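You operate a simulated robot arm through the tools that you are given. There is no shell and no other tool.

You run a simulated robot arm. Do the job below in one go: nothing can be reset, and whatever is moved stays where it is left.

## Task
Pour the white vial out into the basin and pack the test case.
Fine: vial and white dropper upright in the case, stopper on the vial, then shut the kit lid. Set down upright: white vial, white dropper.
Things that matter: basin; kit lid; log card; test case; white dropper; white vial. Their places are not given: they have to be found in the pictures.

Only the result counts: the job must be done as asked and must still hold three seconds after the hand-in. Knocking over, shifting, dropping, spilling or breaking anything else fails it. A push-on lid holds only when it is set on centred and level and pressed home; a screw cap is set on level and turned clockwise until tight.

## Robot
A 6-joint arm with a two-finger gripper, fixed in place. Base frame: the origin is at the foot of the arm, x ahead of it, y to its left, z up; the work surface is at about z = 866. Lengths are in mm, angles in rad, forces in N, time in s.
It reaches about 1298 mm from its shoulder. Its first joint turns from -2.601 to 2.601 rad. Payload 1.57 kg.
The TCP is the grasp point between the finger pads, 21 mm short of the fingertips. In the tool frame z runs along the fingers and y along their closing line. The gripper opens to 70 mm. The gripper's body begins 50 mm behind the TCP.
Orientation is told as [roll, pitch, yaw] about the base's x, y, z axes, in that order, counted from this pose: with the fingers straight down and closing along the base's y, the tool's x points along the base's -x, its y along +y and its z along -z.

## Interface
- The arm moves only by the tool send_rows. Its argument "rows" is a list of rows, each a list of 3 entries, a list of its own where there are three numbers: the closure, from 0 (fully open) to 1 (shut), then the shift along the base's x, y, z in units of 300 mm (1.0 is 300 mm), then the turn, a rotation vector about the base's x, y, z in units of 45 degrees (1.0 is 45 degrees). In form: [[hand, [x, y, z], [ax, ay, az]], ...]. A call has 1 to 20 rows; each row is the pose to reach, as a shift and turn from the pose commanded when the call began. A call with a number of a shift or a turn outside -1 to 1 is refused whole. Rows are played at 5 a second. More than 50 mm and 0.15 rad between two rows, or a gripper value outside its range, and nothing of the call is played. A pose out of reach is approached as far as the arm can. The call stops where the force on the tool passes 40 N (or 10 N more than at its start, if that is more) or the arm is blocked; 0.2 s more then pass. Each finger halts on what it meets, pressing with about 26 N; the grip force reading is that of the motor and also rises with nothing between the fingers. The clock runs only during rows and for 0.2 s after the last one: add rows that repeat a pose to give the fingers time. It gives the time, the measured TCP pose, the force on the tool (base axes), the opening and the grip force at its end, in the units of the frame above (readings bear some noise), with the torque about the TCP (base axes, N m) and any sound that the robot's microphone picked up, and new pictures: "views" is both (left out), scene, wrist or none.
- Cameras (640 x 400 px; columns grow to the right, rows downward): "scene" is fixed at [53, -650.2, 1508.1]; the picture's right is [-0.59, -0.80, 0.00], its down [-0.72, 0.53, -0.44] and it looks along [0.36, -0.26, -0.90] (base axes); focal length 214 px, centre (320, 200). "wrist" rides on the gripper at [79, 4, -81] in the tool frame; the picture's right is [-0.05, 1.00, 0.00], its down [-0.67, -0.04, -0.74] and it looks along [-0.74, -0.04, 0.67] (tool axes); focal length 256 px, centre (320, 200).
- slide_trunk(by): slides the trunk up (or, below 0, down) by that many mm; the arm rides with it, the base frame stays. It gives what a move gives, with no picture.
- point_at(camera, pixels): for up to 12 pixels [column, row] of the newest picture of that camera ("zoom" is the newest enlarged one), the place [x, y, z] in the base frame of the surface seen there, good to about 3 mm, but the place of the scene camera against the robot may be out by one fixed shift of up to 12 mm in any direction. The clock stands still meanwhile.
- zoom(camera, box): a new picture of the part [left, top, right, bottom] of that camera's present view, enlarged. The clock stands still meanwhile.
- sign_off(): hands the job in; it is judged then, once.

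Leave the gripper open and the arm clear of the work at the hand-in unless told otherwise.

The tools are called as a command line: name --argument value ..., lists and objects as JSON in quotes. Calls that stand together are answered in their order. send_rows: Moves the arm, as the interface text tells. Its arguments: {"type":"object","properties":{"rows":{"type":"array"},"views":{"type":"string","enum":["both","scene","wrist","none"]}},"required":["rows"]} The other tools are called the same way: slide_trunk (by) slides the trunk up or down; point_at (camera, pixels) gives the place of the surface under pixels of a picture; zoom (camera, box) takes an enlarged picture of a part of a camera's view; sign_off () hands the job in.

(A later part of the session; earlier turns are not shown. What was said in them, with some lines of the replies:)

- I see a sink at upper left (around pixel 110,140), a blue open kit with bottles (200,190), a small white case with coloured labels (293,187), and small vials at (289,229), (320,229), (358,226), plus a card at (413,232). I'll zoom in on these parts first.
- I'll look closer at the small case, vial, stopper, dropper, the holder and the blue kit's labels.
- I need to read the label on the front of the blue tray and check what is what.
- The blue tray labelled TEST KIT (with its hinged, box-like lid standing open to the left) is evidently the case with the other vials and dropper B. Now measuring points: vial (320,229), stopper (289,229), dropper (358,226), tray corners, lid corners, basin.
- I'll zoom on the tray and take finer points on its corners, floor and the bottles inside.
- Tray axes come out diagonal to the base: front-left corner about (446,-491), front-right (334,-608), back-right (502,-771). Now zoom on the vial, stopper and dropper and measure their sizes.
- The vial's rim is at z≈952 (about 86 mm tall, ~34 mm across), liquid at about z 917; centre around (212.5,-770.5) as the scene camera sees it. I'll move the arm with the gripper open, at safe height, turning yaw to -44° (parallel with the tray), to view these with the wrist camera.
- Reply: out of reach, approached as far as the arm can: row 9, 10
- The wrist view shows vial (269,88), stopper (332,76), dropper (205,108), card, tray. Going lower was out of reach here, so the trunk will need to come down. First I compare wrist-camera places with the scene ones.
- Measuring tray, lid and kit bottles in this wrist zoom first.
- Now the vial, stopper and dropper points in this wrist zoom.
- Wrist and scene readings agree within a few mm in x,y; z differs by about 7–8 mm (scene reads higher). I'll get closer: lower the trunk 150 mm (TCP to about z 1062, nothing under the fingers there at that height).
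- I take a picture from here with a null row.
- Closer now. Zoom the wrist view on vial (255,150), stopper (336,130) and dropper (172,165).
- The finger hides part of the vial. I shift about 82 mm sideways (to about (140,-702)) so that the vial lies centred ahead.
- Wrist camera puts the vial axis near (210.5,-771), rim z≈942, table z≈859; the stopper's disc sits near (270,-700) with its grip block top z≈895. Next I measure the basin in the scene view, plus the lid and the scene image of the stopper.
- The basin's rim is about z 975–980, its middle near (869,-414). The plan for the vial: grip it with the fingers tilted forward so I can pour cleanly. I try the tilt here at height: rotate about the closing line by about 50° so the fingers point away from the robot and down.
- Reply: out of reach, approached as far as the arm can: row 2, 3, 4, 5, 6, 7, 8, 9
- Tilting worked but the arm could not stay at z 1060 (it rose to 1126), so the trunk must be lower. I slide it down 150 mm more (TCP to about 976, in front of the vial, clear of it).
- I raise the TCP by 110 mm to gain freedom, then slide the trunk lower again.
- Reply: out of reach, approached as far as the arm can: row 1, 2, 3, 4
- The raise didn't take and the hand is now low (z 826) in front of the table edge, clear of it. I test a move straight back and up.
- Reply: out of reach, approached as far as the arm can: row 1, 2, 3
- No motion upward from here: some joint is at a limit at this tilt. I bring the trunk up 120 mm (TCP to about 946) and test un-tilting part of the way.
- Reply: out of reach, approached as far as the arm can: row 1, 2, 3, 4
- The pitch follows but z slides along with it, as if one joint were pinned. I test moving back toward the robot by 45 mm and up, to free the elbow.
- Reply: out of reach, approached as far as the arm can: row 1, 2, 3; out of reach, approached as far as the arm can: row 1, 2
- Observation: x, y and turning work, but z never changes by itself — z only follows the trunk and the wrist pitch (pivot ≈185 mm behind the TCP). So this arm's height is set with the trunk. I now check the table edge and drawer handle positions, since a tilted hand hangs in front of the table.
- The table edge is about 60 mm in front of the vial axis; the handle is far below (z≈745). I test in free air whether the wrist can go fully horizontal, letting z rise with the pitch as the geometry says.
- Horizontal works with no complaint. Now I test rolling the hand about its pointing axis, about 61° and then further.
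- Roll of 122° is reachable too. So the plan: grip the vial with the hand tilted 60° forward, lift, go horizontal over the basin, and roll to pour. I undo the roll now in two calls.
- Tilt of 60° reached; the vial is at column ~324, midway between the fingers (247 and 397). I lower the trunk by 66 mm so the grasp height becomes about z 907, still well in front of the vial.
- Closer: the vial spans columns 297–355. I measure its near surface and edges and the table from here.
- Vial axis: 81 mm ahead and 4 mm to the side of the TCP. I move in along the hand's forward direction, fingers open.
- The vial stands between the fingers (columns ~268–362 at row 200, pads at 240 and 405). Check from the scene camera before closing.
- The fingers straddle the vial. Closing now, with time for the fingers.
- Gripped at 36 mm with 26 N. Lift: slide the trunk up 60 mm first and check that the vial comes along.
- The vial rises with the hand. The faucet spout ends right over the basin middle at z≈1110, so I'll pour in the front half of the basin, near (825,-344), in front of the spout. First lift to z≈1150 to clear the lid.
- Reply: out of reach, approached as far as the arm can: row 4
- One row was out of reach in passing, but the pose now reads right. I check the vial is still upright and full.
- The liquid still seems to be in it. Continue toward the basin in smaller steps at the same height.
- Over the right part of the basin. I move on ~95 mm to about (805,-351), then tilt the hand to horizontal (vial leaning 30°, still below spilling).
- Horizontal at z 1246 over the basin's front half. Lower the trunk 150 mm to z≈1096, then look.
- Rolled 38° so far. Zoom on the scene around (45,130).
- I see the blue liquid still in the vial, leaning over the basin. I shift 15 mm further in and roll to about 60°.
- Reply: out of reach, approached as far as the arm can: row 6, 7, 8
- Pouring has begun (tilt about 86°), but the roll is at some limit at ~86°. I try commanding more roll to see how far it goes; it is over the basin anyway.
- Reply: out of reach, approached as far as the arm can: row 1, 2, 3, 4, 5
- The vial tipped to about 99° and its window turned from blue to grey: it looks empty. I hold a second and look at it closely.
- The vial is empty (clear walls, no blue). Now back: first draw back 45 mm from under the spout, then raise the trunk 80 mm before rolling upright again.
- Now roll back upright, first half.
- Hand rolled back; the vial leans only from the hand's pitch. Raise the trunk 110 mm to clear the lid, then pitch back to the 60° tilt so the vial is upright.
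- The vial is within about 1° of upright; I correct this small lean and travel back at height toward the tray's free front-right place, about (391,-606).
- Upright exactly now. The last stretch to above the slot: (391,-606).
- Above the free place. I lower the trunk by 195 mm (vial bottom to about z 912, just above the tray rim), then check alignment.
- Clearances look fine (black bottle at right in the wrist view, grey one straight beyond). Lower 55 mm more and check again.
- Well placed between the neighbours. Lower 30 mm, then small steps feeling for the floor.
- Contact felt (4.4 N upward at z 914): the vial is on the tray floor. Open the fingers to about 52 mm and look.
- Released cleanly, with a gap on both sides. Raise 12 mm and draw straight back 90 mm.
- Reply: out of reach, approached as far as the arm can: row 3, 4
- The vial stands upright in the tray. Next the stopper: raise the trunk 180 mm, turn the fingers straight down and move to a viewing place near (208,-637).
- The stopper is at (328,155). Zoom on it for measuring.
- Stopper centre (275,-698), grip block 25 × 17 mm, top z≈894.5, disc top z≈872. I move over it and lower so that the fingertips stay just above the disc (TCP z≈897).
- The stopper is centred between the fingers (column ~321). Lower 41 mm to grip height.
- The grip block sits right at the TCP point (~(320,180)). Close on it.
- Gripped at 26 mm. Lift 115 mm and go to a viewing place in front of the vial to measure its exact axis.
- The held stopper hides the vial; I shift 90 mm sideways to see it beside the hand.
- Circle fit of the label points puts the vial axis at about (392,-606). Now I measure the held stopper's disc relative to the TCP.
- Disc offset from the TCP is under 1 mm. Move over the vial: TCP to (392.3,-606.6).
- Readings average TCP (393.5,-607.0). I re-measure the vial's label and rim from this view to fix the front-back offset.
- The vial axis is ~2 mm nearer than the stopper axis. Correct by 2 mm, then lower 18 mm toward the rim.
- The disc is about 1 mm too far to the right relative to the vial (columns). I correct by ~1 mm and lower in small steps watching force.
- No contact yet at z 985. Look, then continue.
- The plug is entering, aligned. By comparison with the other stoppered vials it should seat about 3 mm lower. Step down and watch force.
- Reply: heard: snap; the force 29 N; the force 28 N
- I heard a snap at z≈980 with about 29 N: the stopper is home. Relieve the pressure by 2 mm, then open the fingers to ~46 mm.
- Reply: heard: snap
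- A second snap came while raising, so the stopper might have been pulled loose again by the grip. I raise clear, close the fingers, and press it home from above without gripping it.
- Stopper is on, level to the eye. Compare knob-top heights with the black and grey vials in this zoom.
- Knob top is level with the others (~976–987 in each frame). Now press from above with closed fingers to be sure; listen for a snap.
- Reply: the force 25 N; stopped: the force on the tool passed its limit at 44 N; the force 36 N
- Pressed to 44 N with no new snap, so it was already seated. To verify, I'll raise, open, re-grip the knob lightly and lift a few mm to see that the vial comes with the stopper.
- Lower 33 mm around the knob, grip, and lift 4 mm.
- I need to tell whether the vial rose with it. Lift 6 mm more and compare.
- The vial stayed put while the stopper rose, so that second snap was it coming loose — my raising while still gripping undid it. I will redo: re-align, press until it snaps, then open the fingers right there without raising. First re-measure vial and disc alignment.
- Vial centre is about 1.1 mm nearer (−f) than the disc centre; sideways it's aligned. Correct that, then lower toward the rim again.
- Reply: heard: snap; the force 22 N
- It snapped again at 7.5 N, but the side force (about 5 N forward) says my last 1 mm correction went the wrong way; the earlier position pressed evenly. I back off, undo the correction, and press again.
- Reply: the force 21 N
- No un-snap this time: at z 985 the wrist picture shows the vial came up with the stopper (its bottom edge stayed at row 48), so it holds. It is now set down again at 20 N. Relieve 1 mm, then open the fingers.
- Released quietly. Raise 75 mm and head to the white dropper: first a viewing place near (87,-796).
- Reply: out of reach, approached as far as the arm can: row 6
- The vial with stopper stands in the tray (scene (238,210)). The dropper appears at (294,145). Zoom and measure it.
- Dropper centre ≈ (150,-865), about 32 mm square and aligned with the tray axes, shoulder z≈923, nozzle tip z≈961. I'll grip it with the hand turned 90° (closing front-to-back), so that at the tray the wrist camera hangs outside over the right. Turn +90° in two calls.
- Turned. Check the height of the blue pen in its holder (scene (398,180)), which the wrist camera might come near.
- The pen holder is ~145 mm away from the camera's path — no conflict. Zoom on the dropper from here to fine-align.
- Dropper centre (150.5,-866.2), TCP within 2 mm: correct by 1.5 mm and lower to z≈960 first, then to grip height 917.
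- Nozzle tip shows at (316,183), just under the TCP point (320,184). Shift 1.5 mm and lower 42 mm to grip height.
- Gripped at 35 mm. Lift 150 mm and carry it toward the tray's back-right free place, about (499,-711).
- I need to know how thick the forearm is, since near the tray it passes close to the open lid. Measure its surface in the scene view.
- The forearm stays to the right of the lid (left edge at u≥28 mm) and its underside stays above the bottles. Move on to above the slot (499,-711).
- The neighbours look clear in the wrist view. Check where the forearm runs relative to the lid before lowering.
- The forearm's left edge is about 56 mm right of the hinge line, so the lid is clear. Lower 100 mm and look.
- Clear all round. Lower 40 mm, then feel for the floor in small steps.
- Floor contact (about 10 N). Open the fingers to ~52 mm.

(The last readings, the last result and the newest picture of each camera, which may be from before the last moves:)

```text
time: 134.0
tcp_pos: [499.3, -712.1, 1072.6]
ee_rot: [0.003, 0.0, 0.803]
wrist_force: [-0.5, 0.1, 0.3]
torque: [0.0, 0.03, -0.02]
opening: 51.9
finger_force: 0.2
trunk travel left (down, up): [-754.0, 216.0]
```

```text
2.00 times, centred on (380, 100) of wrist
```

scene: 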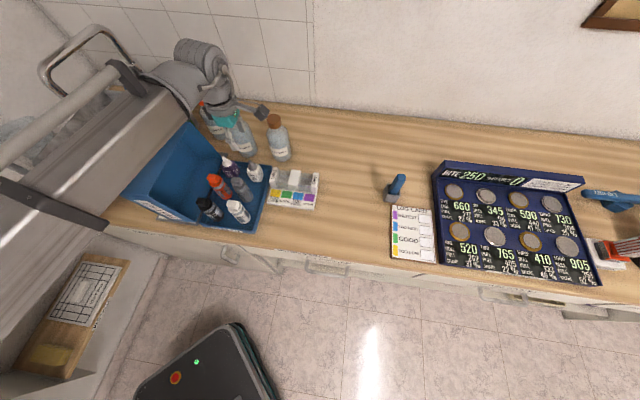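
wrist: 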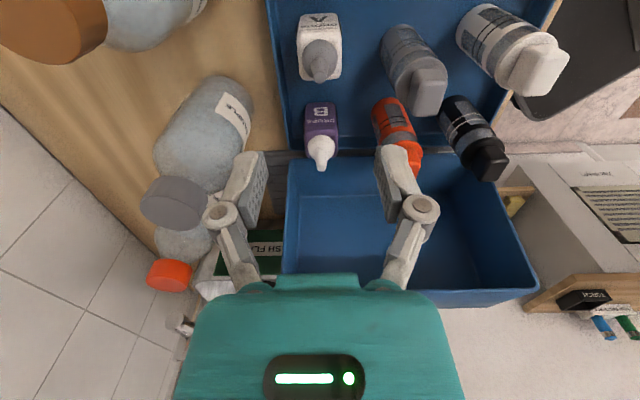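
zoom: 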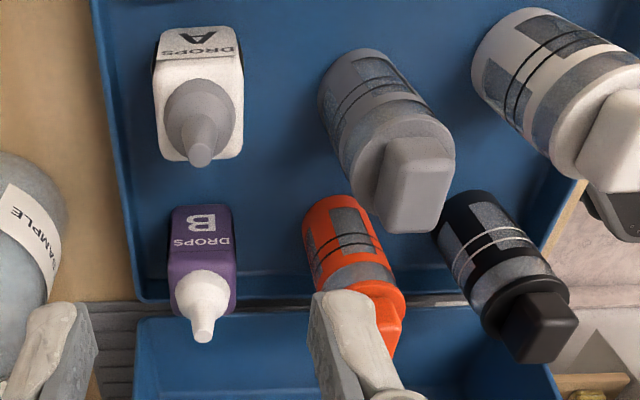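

All six pieces stand upright in the tray. Now the lid: from here I can see into it. Measure its rim and faces.

zoom --camera "wrist" --box '[260, 120, 560, 320]'

point_at --camera "zoom" --pixels '[[55, 320], [62, 70], [545, 345], [450, 95], [585, 335], [500, 110], [250, 360], [300, 340], [520, 300], [470, 200], [330, 200], [70, 200]]'

point_at --camera "scene" --pixels '[[122, 193], [140, 210], [160, 217], [180, 224], [200, 228], [172, 180], [205, 170], [190, 205], [207, 205], [165, 205], [185, 190], [200, 150]]'

```text
2.00 times, centred on (410, 220) of wrist
```

zoom: 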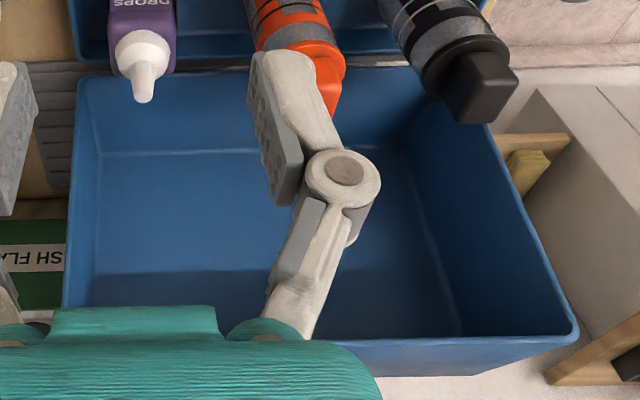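

```text
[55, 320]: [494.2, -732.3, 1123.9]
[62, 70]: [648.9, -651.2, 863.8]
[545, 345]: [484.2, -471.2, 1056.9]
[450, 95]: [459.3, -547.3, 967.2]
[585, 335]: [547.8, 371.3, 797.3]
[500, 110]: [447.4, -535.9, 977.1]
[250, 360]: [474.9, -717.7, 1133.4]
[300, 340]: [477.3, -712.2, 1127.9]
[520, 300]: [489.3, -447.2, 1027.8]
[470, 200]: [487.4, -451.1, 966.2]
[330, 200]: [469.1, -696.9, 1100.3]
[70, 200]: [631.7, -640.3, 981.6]
```

```text
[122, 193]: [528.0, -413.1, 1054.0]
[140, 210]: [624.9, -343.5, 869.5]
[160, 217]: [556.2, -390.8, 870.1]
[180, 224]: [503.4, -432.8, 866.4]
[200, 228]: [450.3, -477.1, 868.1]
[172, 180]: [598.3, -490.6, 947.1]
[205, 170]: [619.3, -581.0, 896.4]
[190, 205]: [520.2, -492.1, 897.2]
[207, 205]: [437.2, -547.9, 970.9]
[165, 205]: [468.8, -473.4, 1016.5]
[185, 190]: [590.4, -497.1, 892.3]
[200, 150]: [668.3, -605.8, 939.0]
```

Lid geometry (tray axes: hinge at u=0, z≈890): free rim edge at u≈-42, z≈1057; outer top corner near u≈-115…-130, z≈1046. It must be pushed from its left side. I raise 80 mm and go over to the left of the lid, about (639,-457).

slide_trunk --by 85

send_rows --rows '[[0.26, [0.06, 0.106, 0], [0, 0, 0]], [0.6, [0.12, 0.212, 0], [0, 0, 0]], [1, [0.18, 0.318, 0], [0, 0, 0]], [1, [0.24, 0.424, 0], [0, 0, 0]], [1, [0.3, 0.53, 0], [0, 0, 0]], [1, [0.36, 0.636, 0], [0, 0, 0]], [1, [0.42, 0.742, 0], [0, 0, 0]], [1, [0.467, 0.849, 0], [0, 0, 0]], [1, [0.467, 0.849, 0], [0, 0, 0]]]' --views "both"

```text
time: 135.2
tcp_pos: [501.3, -712.5, 1158.1]
ee_rot: [0.003, 0.0, 0.801]
wrist_force: [-1.0, 0.0, 0.3]
torque: [-0.01, 0.02, 0.02]
opening: 51.8
finger_force: 0.1
trunk travel left (down, up): [-839.0, 131.0]
```

```text
time: 137.2
tcp_pos: [642.2, -458.6, 1158.9]
ee_rot: [0.003, 0.001, 0.801]
wrist_force: [0.3, 0.6, 0.3]
torque: [0.0, -0.01, -0.01]
opening: 0.0
finger_force: 25.9
trunk travel left (down, up): [-839.0, 131.0]
```

scene: 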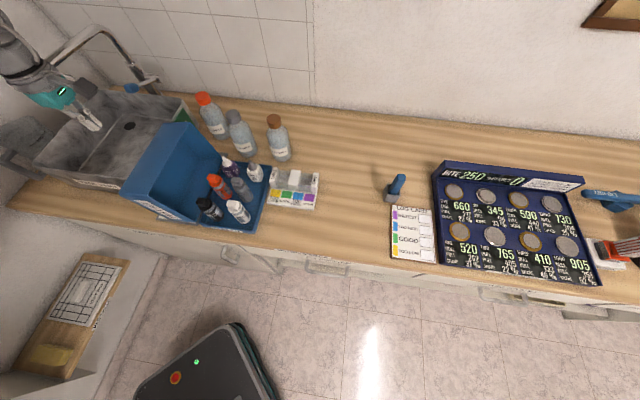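
wrist: 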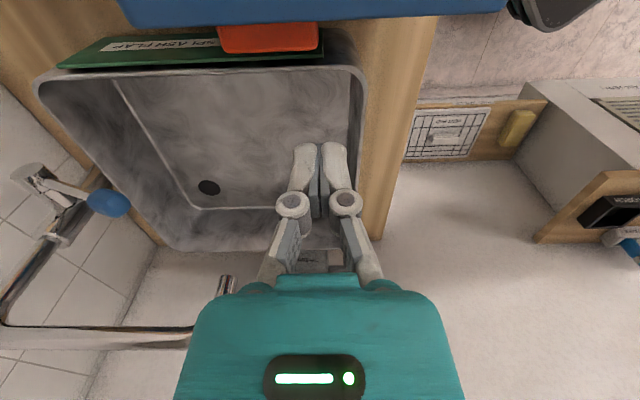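

I notice a green "…FLAP" plate and an orange block between the lid and the basin. Look closer.

zoom --camera "wrist" --box '[30, 0, 450, 140]'

zoom --camera "scene" --box '[90, 85, 230, 200]'

```text
1.52 times, centred on (240, 70) of wrist
```

zoom: 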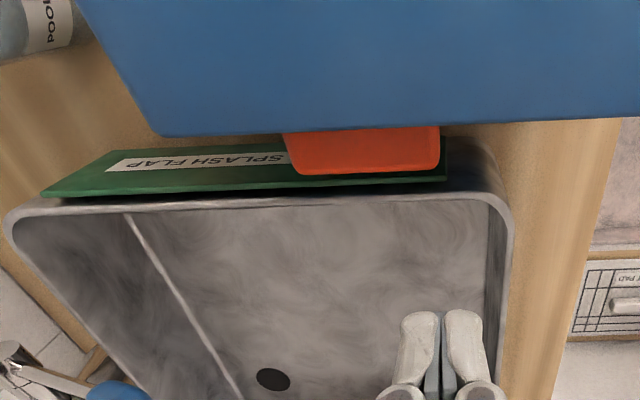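

```text
3.48 times, centred on (160, 142) of scene
```

zoom: 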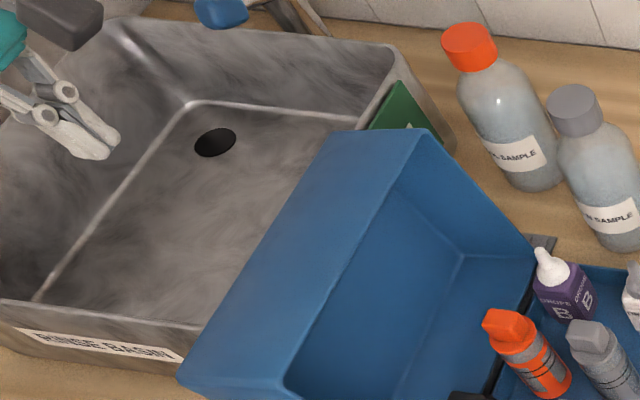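

point_at --camera "wrist" --pixels '[[230, 30], [315, 30], [270, 48], [270, 30], [130, 45], [70, 62], [220, 55], [320, 60], [360, 80], [50, 90], [140, 20], [460, 10]]'

point_at --camera "wrist" --pixels '[[160, 15], [300, 15], [400, 15], [480, 8], [150, 24], [300, 20], [420, 15], [200, 62], [300, 68], [350, 110], [400, 60], [335, 40]]'

```text
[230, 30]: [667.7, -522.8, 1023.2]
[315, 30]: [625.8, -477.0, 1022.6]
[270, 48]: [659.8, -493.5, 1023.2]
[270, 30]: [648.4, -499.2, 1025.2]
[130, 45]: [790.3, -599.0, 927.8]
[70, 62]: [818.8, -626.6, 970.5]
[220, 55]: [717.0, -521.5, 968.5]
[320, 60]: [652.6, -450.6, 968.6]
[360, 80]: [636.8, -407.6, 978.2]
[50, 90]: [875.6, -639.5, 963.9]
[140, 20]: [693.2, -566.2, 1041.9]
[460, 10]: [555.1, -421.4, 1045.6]
```

```text
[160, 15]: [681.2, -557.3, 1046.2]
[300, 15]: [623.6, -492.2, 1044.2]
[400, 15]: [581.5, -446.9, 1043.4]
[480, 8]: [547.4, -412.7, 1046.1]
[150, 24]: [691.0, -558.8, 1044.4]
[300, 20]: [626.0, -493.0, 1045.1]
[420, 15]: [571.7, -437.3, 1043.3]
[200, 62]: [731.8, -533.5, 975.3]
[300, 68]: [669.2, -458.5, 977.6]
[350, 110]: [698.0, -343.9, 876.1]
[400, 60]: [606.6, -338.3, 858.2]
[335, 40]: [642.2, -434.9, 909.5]
```

The orange piece is a tab on the lid's outer face (v≈121–183, u≈-120 to -148, z≈1023) — the lid's handle — and the green flap lies lower by the basin (z≈968). First a gentle test of the hinge: go to the lid's left side in front of the tab, lower so the fingertips are at about z 1025.

send_rows --rows '[[1, [-0.055, 0.0385, 0], [0, 0, 0]], [1, [-0.11, 0.077, 0], [0, 0, 0]], [1, [-0.11, 0.077, 0], [0, 0, 0]]]' --views "none"

slide_trunk --by -80

send_rows --rows '[[1, [0, 0, 0], [0, 0, 0]]]' --views "both"

zoom --camera "scene" --box '[70, 90, 230, 230]'

```text
time: 138.0
tcp_pos: [606.3, -435.6, 1156.6]
ee_rot: [0.003, 0.001, 0.801]
wrist_force: [0.3, 0.3, 0.9]
torque: [-0.01, -0.01, 0.01]
opening: 0.1
finger_force: 26.0
trunk travel left (down, up): [-839.0, 131.0]
```

```text
time: 139.2
tcp_pos: [607.4, -434.9, 1078.1]
ee_rot: [0.003, -0.002, 0.801]
wrist_force: [-0.2, -0.9, -0.2]
torque: [-0.03, -0.03, 0.01]
opening: 0.3
finger_force: 25.9
trunk travel left (down, up): [-759.0, 211.0]
```

```text
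time: 139.6
tcp_pos: [606.5, -435.5, 1078.3]
ee_rot: [0.003, 0.0, 0.802]
wrist_force: [-0.7, -0.8, 0.0]
torque: [0.01, 0.01, 0.01]
opening: 0.0
finger_force: 26.0
trunk travel left (down, up): [-759.0, 211.0]
```

scene: 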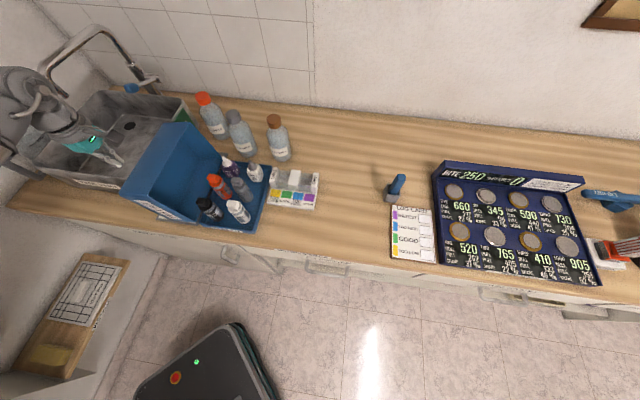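
wrist: 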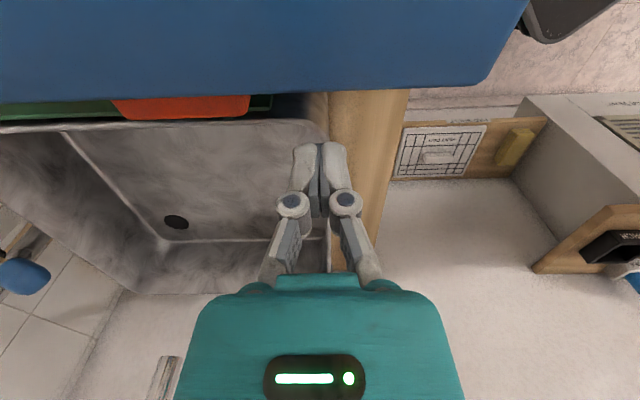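

```text
2.86 times, centred on (150, 160) of scene
```

zoom: 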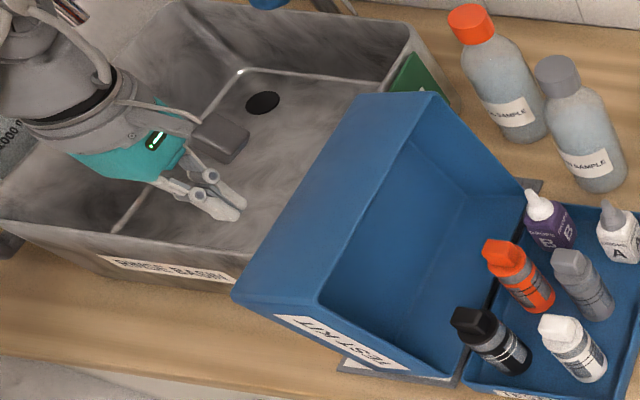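

Now zoom on the orange tab from here to measure it more exactly.

zoom --camera "wrist" --box '[90, 60, 290, 140]'

point_at --camera "zoom" --pixels '[[80, 130], [505, 115], [100, 160], [495, 140], [300, 145], [300, 120], [110, 180], [480, 178], [300, 182], [80, 115], [500, 108], [300, 60]]'

```text
3.20 times, centred on (190, 100) of wrist
```

zoom: 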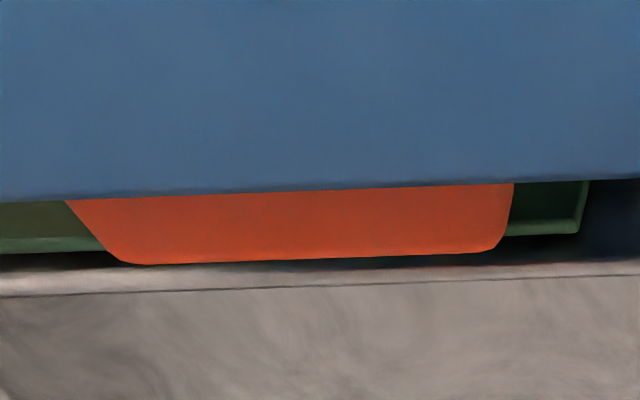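

```text
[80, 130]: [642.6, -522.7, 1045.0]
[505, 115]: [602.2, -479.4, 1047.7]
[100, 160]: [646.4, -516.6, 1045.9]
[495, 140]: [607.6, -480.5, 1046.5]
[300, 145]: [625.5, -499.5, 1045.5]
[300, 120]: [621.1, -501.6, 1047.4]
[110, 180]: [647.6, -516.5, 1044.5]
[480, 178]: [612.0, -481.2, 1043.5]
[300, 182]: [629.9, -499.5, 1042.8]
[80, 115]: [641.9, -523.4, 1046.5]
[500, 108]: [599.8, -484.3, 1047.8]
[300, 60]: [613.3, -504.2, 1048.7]
```

point_at --camera "zoom" --pixels '[[90, 212], [505, 195], [140, 255], [480, 243], [300, 200], [300, 225], [300, 252], [300, 188], [20, 195], [620, 175], [505, 225], [115, 245]]'

```text
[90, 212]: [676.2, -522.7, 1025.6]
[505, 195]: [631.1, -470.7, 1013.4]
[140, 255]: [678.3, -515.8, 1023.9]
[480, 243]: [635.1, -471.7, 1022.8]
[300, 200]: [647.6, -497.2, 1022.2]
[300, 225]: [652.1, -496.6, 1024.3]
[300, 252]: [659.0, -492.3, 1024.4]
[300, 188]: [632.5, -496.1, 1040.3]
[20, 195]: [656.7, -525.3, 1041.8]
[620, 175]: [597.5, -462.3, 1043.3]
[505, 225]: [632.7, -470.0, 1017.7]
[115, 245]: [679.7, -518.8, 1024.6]
```

The tab's top face is at z≈1024, about 18 mm below the lid's upper outer edge. First test how the hinge behaves: at v≈78 (in front of the tab) lower to fingertip z≈1025 and push the lid gently to the right to about 80°.

slide_trunk --by -32

send_rows --rows '[[1, [-0.019, -0.0195, 0], [0, 0, 0]], [1, [-0.038, -0.039, 0], [0, 0, 0]], [1, [-0.057, -0.0585, 0], [0, 0, 0]], [1, [-0.075, -0.0775, 0], [0, 0, 0]], [1, [-0.09, -0.093, 0], [0, 0, 0]], [1, [-0.1, -0.103, 0], [0, 0, 0]]]' --views "both"

zoom --camera "scene" --box '[70, 90, 280, 240]'

```text
time: 140.4
tcp_pos: [605.8, -435.7, 1046.7]
ee_rot: [0.005, 0.0, 0.801]
wrist_force: [-0.3, -0.5, 1.0]
torque: [-0.01, 0.01, 0.05]
opening: 0.2
finger_force: 26.6
trunk travel left (down, up): [-727.0, 243.0]
```

```text
time: 141.8
tcp_pos: [576.2, -467.8, 1045.9]
ee_rot: [0.003, 0.002, 0.8]
wrist_force: [0.0, 0.1, 0.2]
torque: [-0.03, -0.03, 0.03]
opening: 0.1
finger_force: 26.4
trunk travel left (down, up): [-727.0, 243.0]
```

scene: 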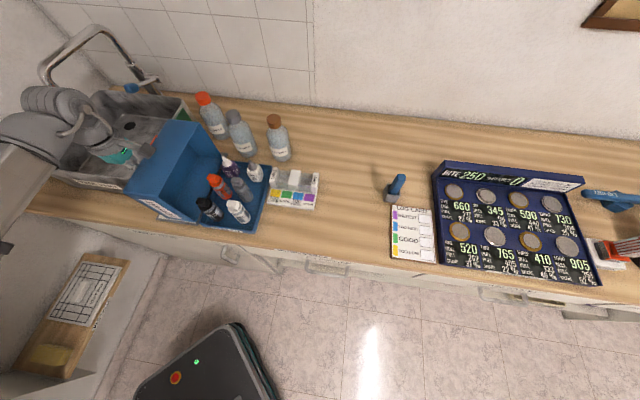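
wrist: 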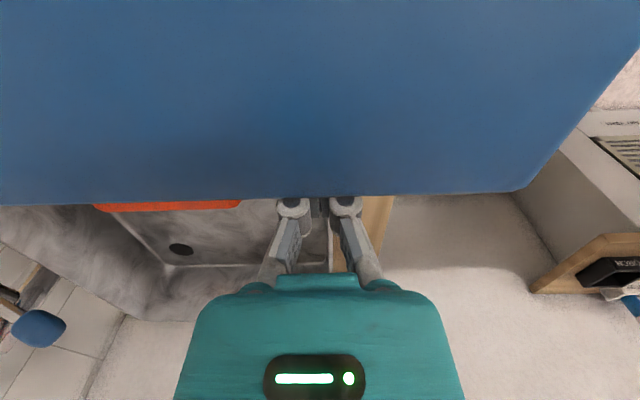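

```text
2.67 times, centred on (175, 165) of scene
```

zoom: 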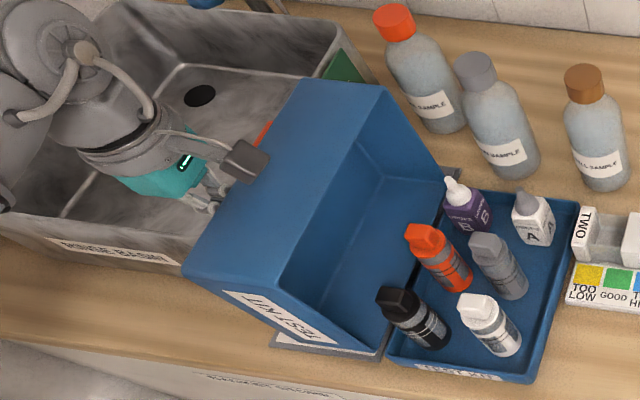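

The lid swung with almost no force reading. I back off 40 mm and see whether it stays.

send_rows --rows '[[1, [0.04, 0.041, 0], [0, 0, 0]], [1, [0.09, 0.093, 0], [0, 0, 0]], [1, [0.09, 0.093, 0], [0, 0, 0]], [1, [0.09, 0.093, 0], [0, 0, 0]], [1, [0.09, 0.093, 0], [0, 0, 0]]]' --views "both"

zoom --camera "scene" --box '[70, 90, 280, 240]'

```text
time: 143.0
tcp_pos: [602.2, -437.6, 1045.8]
ee_rot: [0.004, 0.0, 0.8]
wrist_force: [-0.2, 0.3, -0.9]
torque: [0.01, 0.01, 0.02]
opening: 0.0
finger_force: 26.3
trunk travel left (down, up): [-727.0, 243.0]
```

scene: 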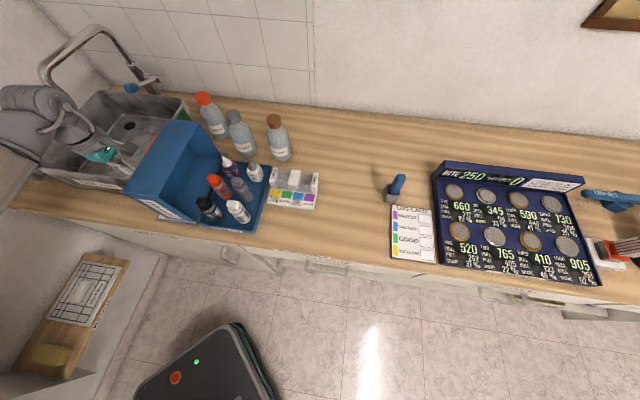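
wrist: 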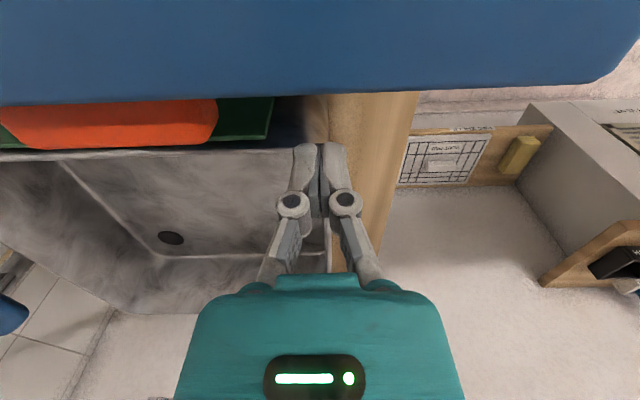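

```text
2.67 times, centred on (175, 165) of scene
```

zoom: 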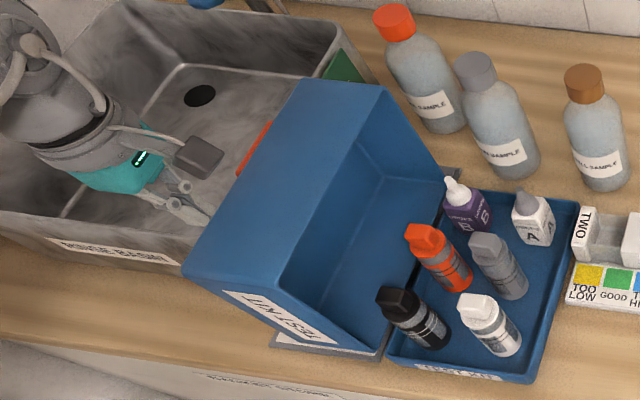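

The lid stays where it was left: the hinge has friction, so it can be swept over in steps. Push on from the left at the same height, to about u=-45.

send_rows --rows '[[1, [-0.04, -0.041, 0], [0, 0, 0]], [1, [-0.08, -0.0825, 0], [0, 0, 0]], [1, [-0.11, -0.1135, 0], [0, 0, 0]], [1, [-0.135, -0.139, 0], [0, 0, 0]], [1, [-0.16, -0.165, 0], [0, 0, 0]], [1, [-0.185, -0.191, 0], [0, 0, 0]], [1, [-0.212, -0.219, 0], [0, 0, 0]], [1, [-0.239, -0.2465, 0], [0, 0, 0]]]' --views "both"

zoom --camera "scene" --box '[70, 90, 280, 240]'

```text
time: 144.8
tcp_pos: [531.9, -511.8, 1046.0]
ee_rot: [0.002, 0.001, 0.8]
wrist_force: [0.2, 0.3, 1.1]
torque: [0.0, -0.03, 0.0]
opening: 0.3
finger_force: 25.6
trunk travel left (down, up): [-727.0, 243.0]
```

scene: 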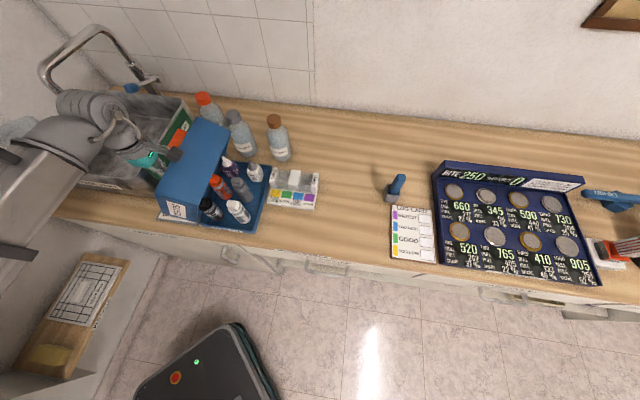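
wrist: 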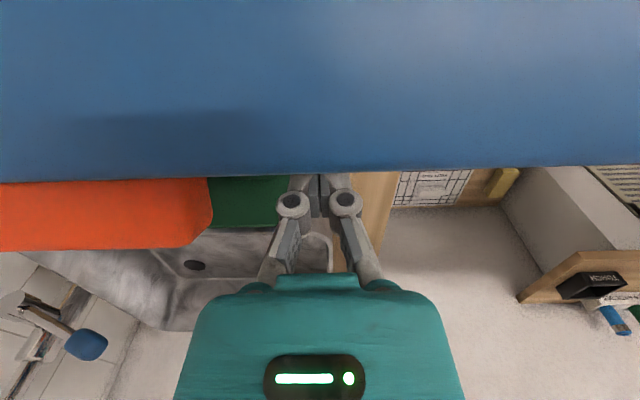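

```text
2.67 times, centred on (175, 165) of scene
```

zoom: 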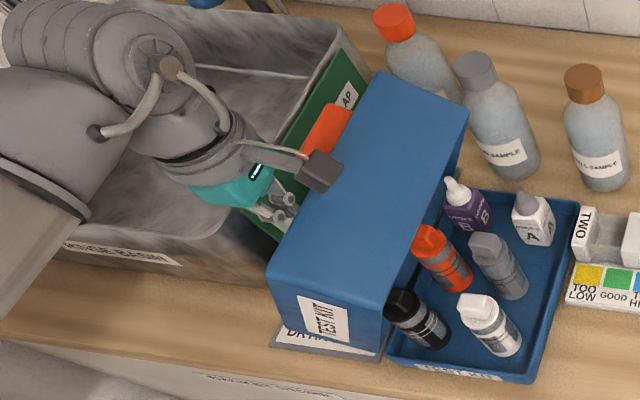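

Working well; the lid is past halfway. Continue another ~36 mm.

send_rows --rows '[[1, [-0.02, -0.0207, 0], [0, 0, 0]], [1, [-0.042, -0.0433, 0], [0, 0, 0]], [1, [-0.063, -0.065, 0], [0, 0, 0]], [1, [-0.0835, -0.0862, 0], [0, 0, 0]]]' --views "both"

zoom --camera "scene" --box '[90, 90, 300, 240]'

```text
time: 145.8
tcp_pos: [507.5, -539.2, 1045.1]
ee_rot: [0.003, 0.0, 0.801]
wrist_force: [-0.5, 0.6, 0.6]
torque: [0.0, -0.02, 0.01]
opening: 0.1
finger_force: 26.7
trunk travel left (down, up): [-727.0, 243.0]
```

scene: 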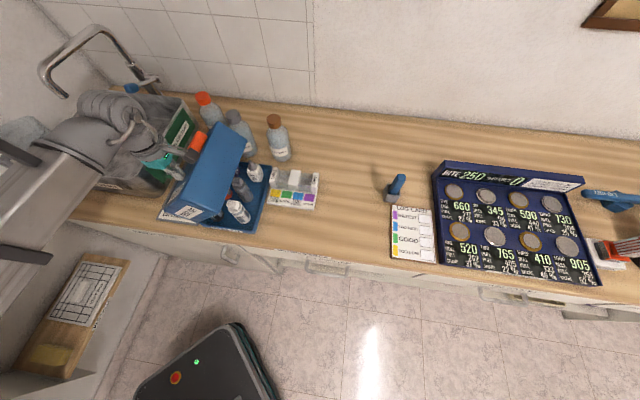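
wrist: 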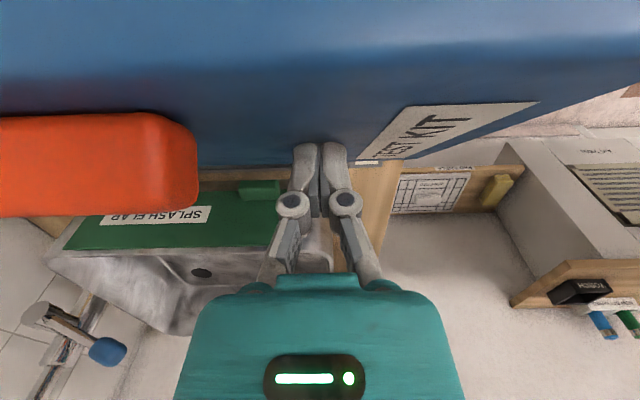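

```text
2.67 times, centred on (195, 165) of scene
```

zoom: 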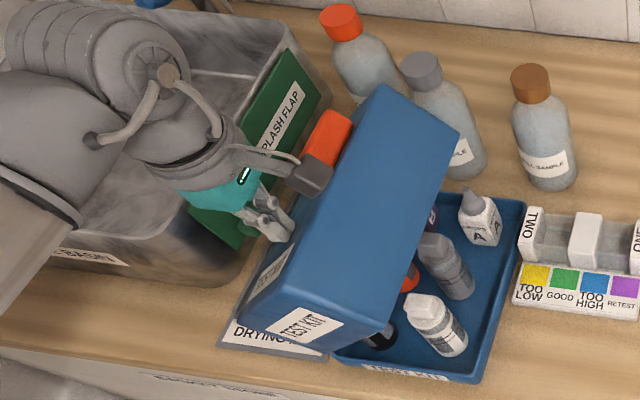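

Continuing; the lid still follows with little force. Another 36 mm.

send_rows --rows '[[1, [-0.02, -0.0207, 0], [0, 0, 0]], [1, [-0.042, -0.0433, 0], [0, 0, 0]], [1, [-0.063, -0.065, 0], [0, 0, 0]], [1, [-0.0835, -0.0862, 0], [0, 0, 0]]]' --views "both"

zoom --camera "scene" --box '[110, 90, 320, 240]'

```text
time: 146.8
tcp_pos: [480.2, -564.4, 1045.6]
ee_rot: [0.003, 0.001, 0.803]
wrist_force: [0.4, 0.9, -0.1]
torque: [-0.01, 0.0, 0.03]
opening: 0.2
finger_force: 25.7
trunk travel left (down, up): [-727.0, 243.0]
```

scene: 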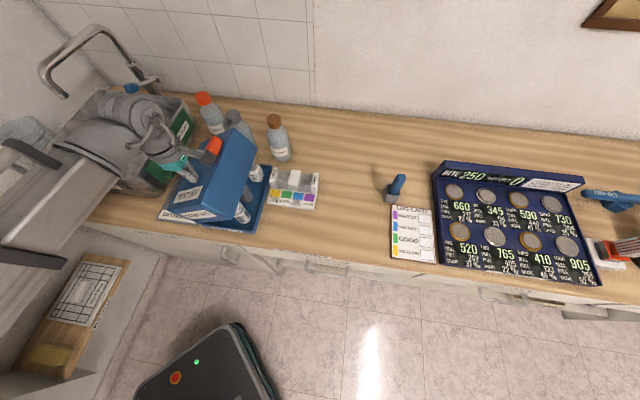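
wrist: 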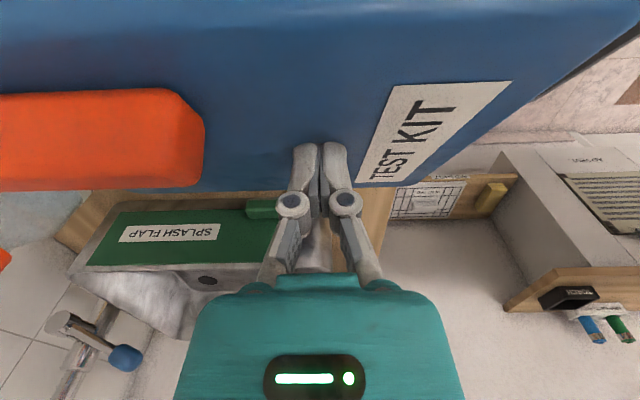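

```text
2.67 times, centred on (215, 165) of scene
```

zoom: 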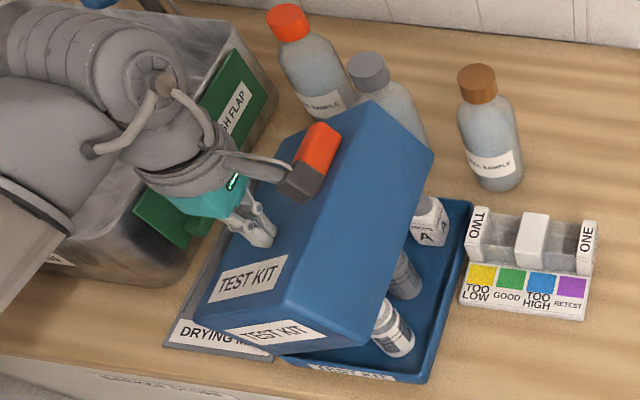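

Going well (lid about 45° over). Another 40 mm.

send_rows --rows '[[1, [-0.02, -0.0207, 0], [0, 0, 0]], [1, [-0.042, -0.0433, 0], [0, 0, 0]], [1, [-0.063, -0.065, 0], [0, 0, 0]], [1, [-0.0835, -0.0862, 0], [0, 0, 0]], [1, [-0.095, -0.098, 0], [0, 0, 0]]]' --views "both"

zoom --camera "scene" --box '[130, 90, 340, 240]'

```text
time: 148.0
tcp_pos: [452.8, -595.1, 1046.6]
ee_rot: [0.005, 0.0, 0.8]
wrist_force: [0.0, 0.5, -0.1]
torque: [-0.01, 0.0, 0.01]
opening: 0.2
finger_force: 26.1
trunk travel left (down, up): [-727.0, 243.0]
```

scene: 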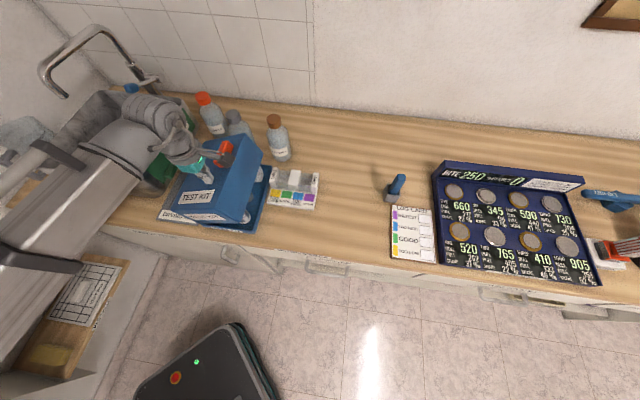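
wrist: 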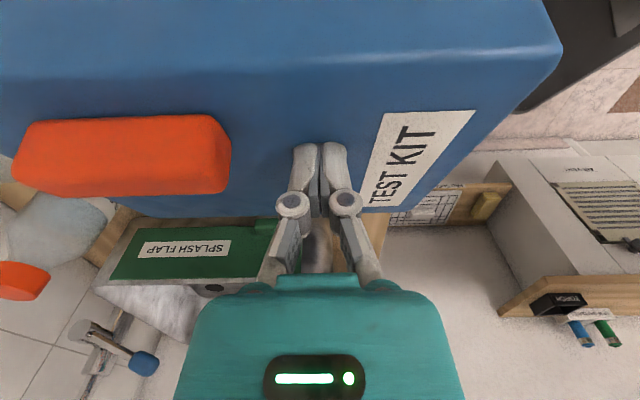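

```text
2.67 times, centred on (235, 165) of scene
```

zoom: 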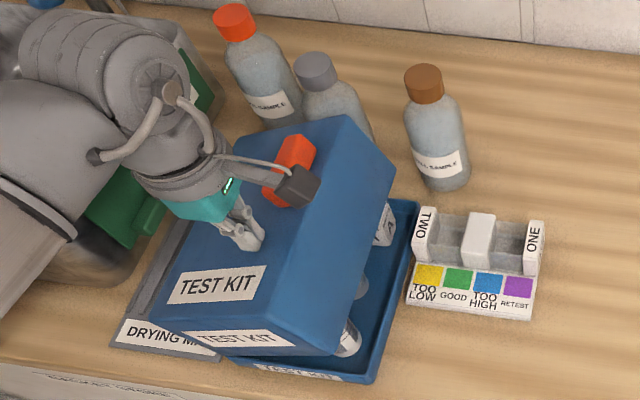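

Still held by friction at about 30°. Another 36 mm along.

send_rows --rows '[[1, [-0.02, -0.0207, 0], [0, 0, 0]], [1, [-0.042, -0.0433, 0], [0, 0, 0]], [1, [-0.063, -0.065, 0], [0, 0, 0]], [1, [-0.0835, -0.0862, 0], [0, 0, 0]]]' --views "both"

zoom --camera "scene" --box '[130, 90, 340, 240]'

```text
time: 149.0
tcp_pos: [426.7, -619.5, 1046.2]
ee_rot: [0.004, 0.0, 0.799]
wrist_force: [0.2, 0.1, 0.2]
torque: [0.02, -0.03, -0.01]
opening: 0.0
finger_force: 26.2
trunk travel left (down, up): [-727.0, 243.0]
```

scene: 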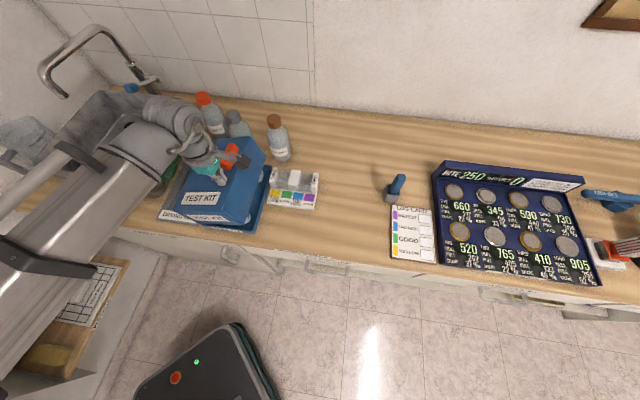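
wrist: 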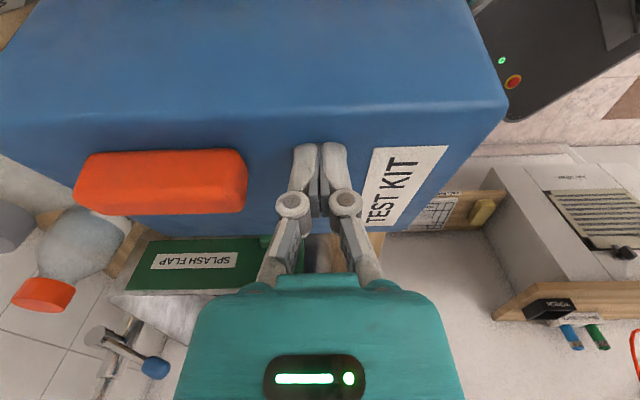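

```text
2.67 times, centred on (235, 165) of scene
```

zoom: 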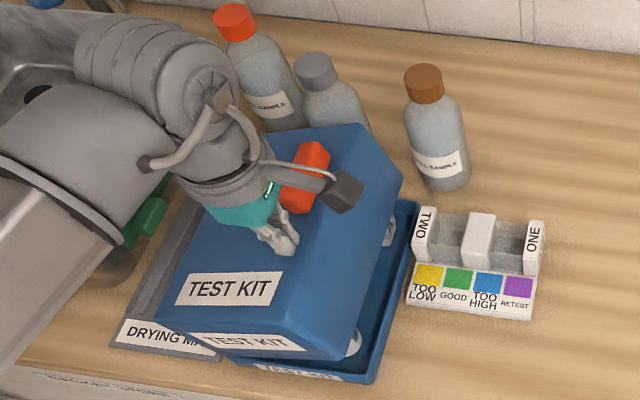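

About 20° left to go. Now press the lid down with the trunk: lower step by step with the fingertips on the lid's top.

slide_trunk --by -15

slide_trunk --by -12

send_rows --rows '[[1, [0, 0, 0], [0, 0, 0]]]' --views "both"

zoom --camera "scene" --box '[130, 90, 340, 240]'

```text
time: 149.6
tcp_pos: [427.2, -618.8, 1030.9]
ee_rot: [0.004, -0.002, 0.802]
wrist_force: [-0.2, -0.3, -0.4]
torque: [-0.02, 0.0, 0.0]
opening: 0.0
finger_force: 28.6
trunk travel left (down, up): [-712.0, 258.0]
```

```text
time: 150.2
tcp_pos: [427.3, -619.5, 1018.3]
ee_rot: [0.004, -0.003, 0.801]
wrist_force: [-0.5, -0.3, -0.1]
torque: [0.01, -0.01, 0.01]
opening: 0.0
finger_force: 28.8
trunk travel left (down, up): [-700.0, 270.0]
```

```text
time: 150.6
tcp_pos: [428.1, -619.4, 1019.9]
ee_rot: [0.002, -0.003, 0.801]
wrist_force: [-0.3, 0.0, 0.1]
torque: [0.01, 0.01, 0.03]
opening: 0.1
finger_force: 28.6
trunk travel left (down, up): [-700.0, 270.0]
```

scene: 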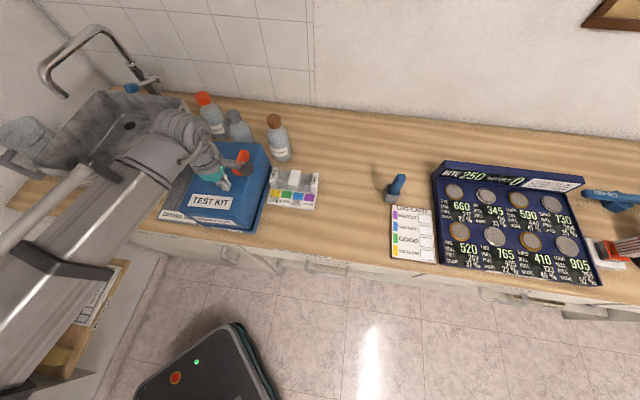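
wrist: 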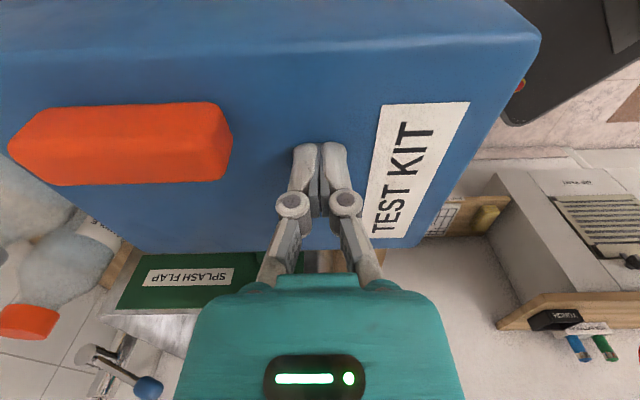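

```text
2.67 times, centred on (235, 165) of scene
```

zoom: 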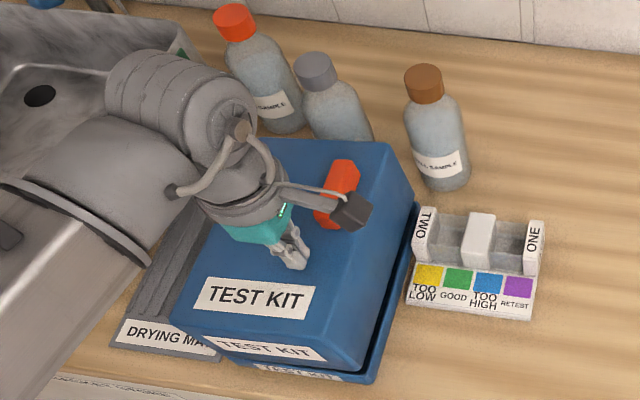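

Nearly shut. Continue down in smaller steps watching the force.

slide_trunk --by -8

slide_trunk --by -4

slide_trunk --by -3

slide_trunk --by -2

```text
time: 151.2
tcp_pos: [428.2, -619.8, 1012.0]
ee_rot: [0.004, -0.003, 0.801]
wrist_force: [-0.2, 0.1, -1.1]
torque: [0.03, -0.01, -0.05]
opening: 0.1
finger_force: 29.1
trunk travel left (down, up): [-692.0, 278.0]
```

```text
time: 151.7
tcp_pos: [428.2, -620.5, 1007.8]
ee_rot: [0.002, -0.001, 0.8]
wrist_force: [0.3, 0.3, -0.4]
torque: [0.03, 0.03, -0.01]
opening: 0.0
finger_force: 28.5
trunk travel left (down, up): [-688.0, 282.0]
```

```text
time: 152.2
tcp_pos: [427.6, -619.7, 1003.9]
ee_rot: [0.001, 0.0, 0.801]
wrist_force: [1.5, -2.0, 6.8]
torque: [-0.06, -0.03, -0.04]
opening: 6.0
finger_force: 28.6
trunk travel left (down, up): [-685.0, 285.0]
```

```text
time: 152.8
tcp_pos: [427.4, -619.3, 1003.8]
ee_rot: [-0.001, 0.001, 0.801]
wrist_force: [-0.2, -0.5, 24.1]
torque: [0.01, -0.04, -0.08]
opening: 6.3
finger_force: 28.4
trunk travel left (down, up): [-684.0, 286.0]
stopped: the force on the tool passed its limit at 41 N (the readings are from after the stop); the commanded pose is now the measured one
```

Firm stop at z≈1004 with over 40 N: the lid has met the tray. Raise 60 mm and inspect.

slide_trunk --by 70

send_rows --rows '[[1, [0, 0, 0], [0, 0, 0]]]' --views "both"

zoom --camera "scene" --box '[150, 120, 300, 240]'

```text
time: 153.9
tcp_pos: [427.5, -620.9, 1072.1]
ee_rot: [0.0, -0.001, 0.802]
wrist_force: [0.4, 0.3, -0.4]
torque: [-0.01, 0.04, -0.02]
opening: 0.1
finger_force: 28.6
trunk travel left (down, up): [-754.0, 216.0]
```

```text
time: 154.3
tcp_pos: [426.5, -621.2, 1073.3]
ee_rot: [0.002, -0.001, 0.8]
wrist_force: [0.0, 0.4, -0.2]
torque: [0.02, 0.0, 0.01]
opening: 0.0
finger_force: 28.5
trunk travel left (down, up): [-754.0, 216.0]
```

scene: 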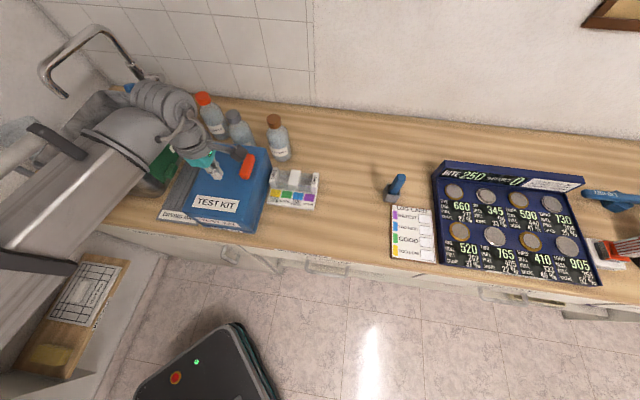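
wrist: 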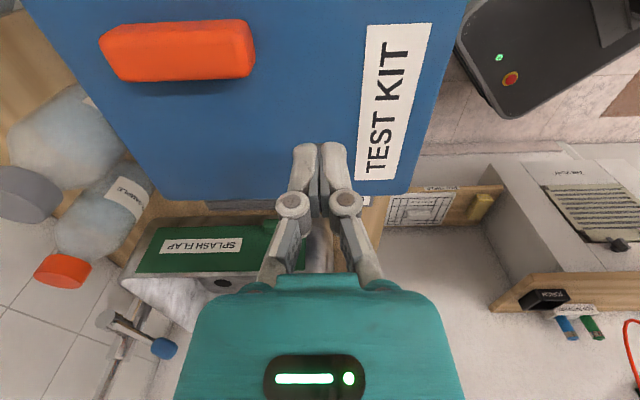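

```text
3.33 times, centred on (225, 180) of scene
```

zoom: 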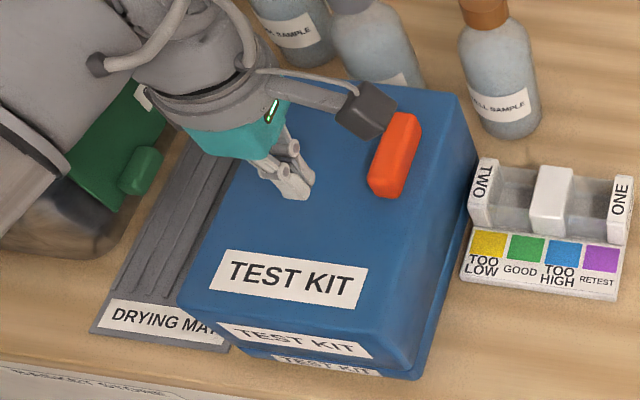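

The lid looks closed. Check that its top is level (heights at left and right, front and back).

point_at --camera "zoom" --pixels '[[210, 260], [240, 200], [400, 260], [440, 130], [300, 290], [350, 240], [330, 190], [430, 200], [395, 340], [300, 345], [420, 370], [450, 260]]'

zoom --camera "scene" --box '[185, 180, 285, 240]'

```text
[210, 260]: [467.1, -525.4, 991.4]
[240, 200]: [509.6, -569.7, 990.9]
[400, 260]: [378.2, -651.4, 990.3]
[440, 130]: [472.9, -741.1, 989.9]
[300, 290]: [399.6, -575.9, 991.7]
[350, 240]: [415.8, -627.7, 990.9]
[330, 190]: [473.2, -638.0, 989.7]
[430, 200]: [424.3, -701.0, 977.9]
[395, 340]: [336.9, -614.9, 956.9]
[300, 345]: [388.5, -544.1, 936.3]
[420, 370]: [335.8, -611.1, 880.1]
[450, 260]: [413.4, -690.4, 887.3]
```

```text
6.40 times, centred on (235, 210) of scene
```

zoom: 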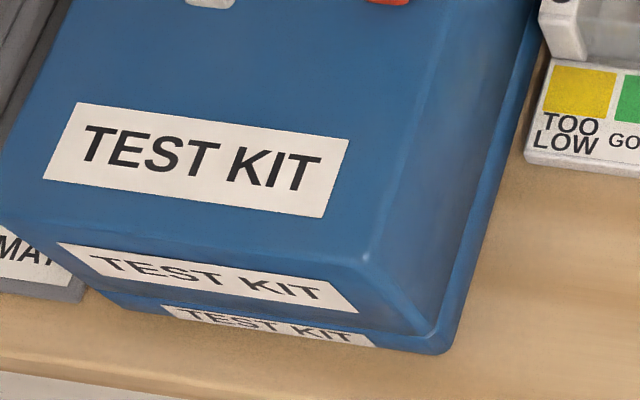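

The lid top is level (990–992 everywhere) and seated: shut. Now raise the arm clear, open the gripper and withdraw toward the robot.

slide_trunk --by 120

send_rows --rows '[[0.5, [0, 0.03, 0], [0, 0, 0]], [0, [-0.02, 0.12, 0], [0, 0, 0]], [0, [-0.04, 0.22, 0], [0, 0, 0]], [0, [-0.06, 0.32, 0], [0, 0, 0]], [0, [-0.08, 0.4, 0], [0, 0, 0]], [0, [-0.08, 0.4, 0], [0, 0, 0]]]' --views "both"

zoom --camera "scene" --box '[60, 80, 330, 250]'

```text
time: 155.8
tcp_pos: [428.8, -621.1, 1191.9]
ee_rot: [0.0, -0.001, 0.802]
wrist_force: [-1.0, 0.2, -0.4]
torque: [0.0, 0.03, -0.03]
opening: 0.1
finger_force: 28.4
trunk travel left (down, up): [-874.0, 96.0]
```

```text
time: 157.2
tcp_pos: [404.3, -500.6, 1192.3]
ee_rot: [0.0, -0.001, 0.804]
wrist_force: [0.8, -0.1, 0.2]
torque: [0.01, -0.01, -0.01]
opening: 70.1
finger_force: 0.1
trunk travel left (down, up): [-874.0, 96.0]
```

scene: 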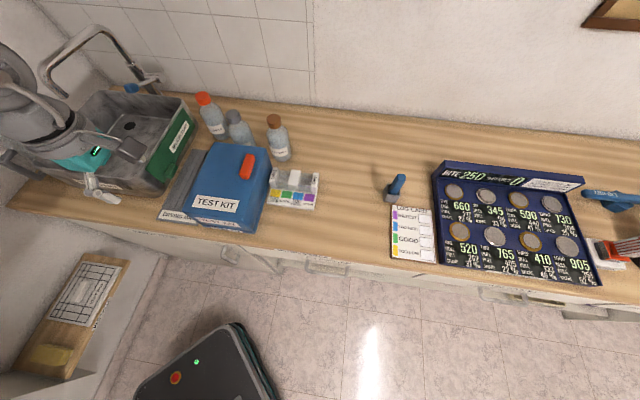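
wrist: 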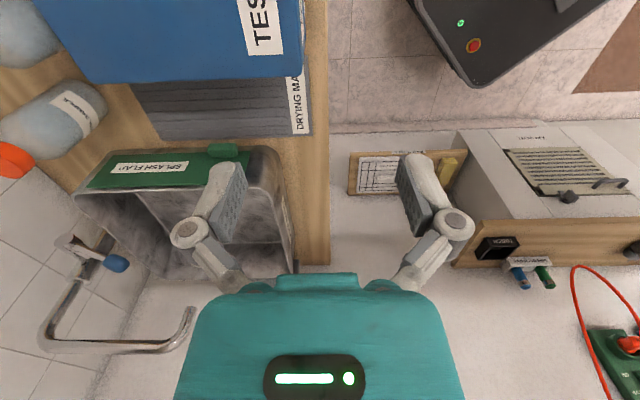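

```text
2.35 times, centred on (195, 165) of scene
```

zoom: 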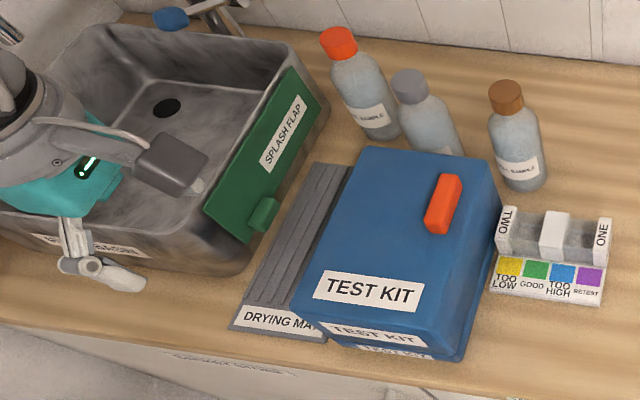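

Everything is in place: kit lid shut and level, table clear and dry, sample bottles, comparator, log card and pen untouched, gripper open and the arm raised in front of the table. Handing in.

sign_off

```text
The job is handed in.
```

The job is handed in: the white vial is poured out and the test kit is packed and shut. I don't have a verdict back, only that the hand-in was accepted.

- **Pouring:** I emptied the vial into the front half of the basin. Its walls looked clear afterwards and I saw no spill on the table.
- **Stopper:** It snapped on at first, then came loose when I lifted while still gripping it. I set it again, heard the snap, and the vial rose with it on a short lift. I did not test it again after letting go.
- **Case:** The stoppered vial stands front right in the blue TEST KIT tray and the white dropper stands back right. Both were upright when I last saw them. I took the blue tray as the "test case" because it is the one with the lid.
- **Lid:** I pushed it shut by the top until it stopped firmly. Its top read level to within about 2 mm, but I can't see inside now that it is closed.
- **Everything else:** The kit's other bottles, the sample bottles, the comparator and the log card looked undisturbed. The gripper is open and the arm is raised clear of the work.
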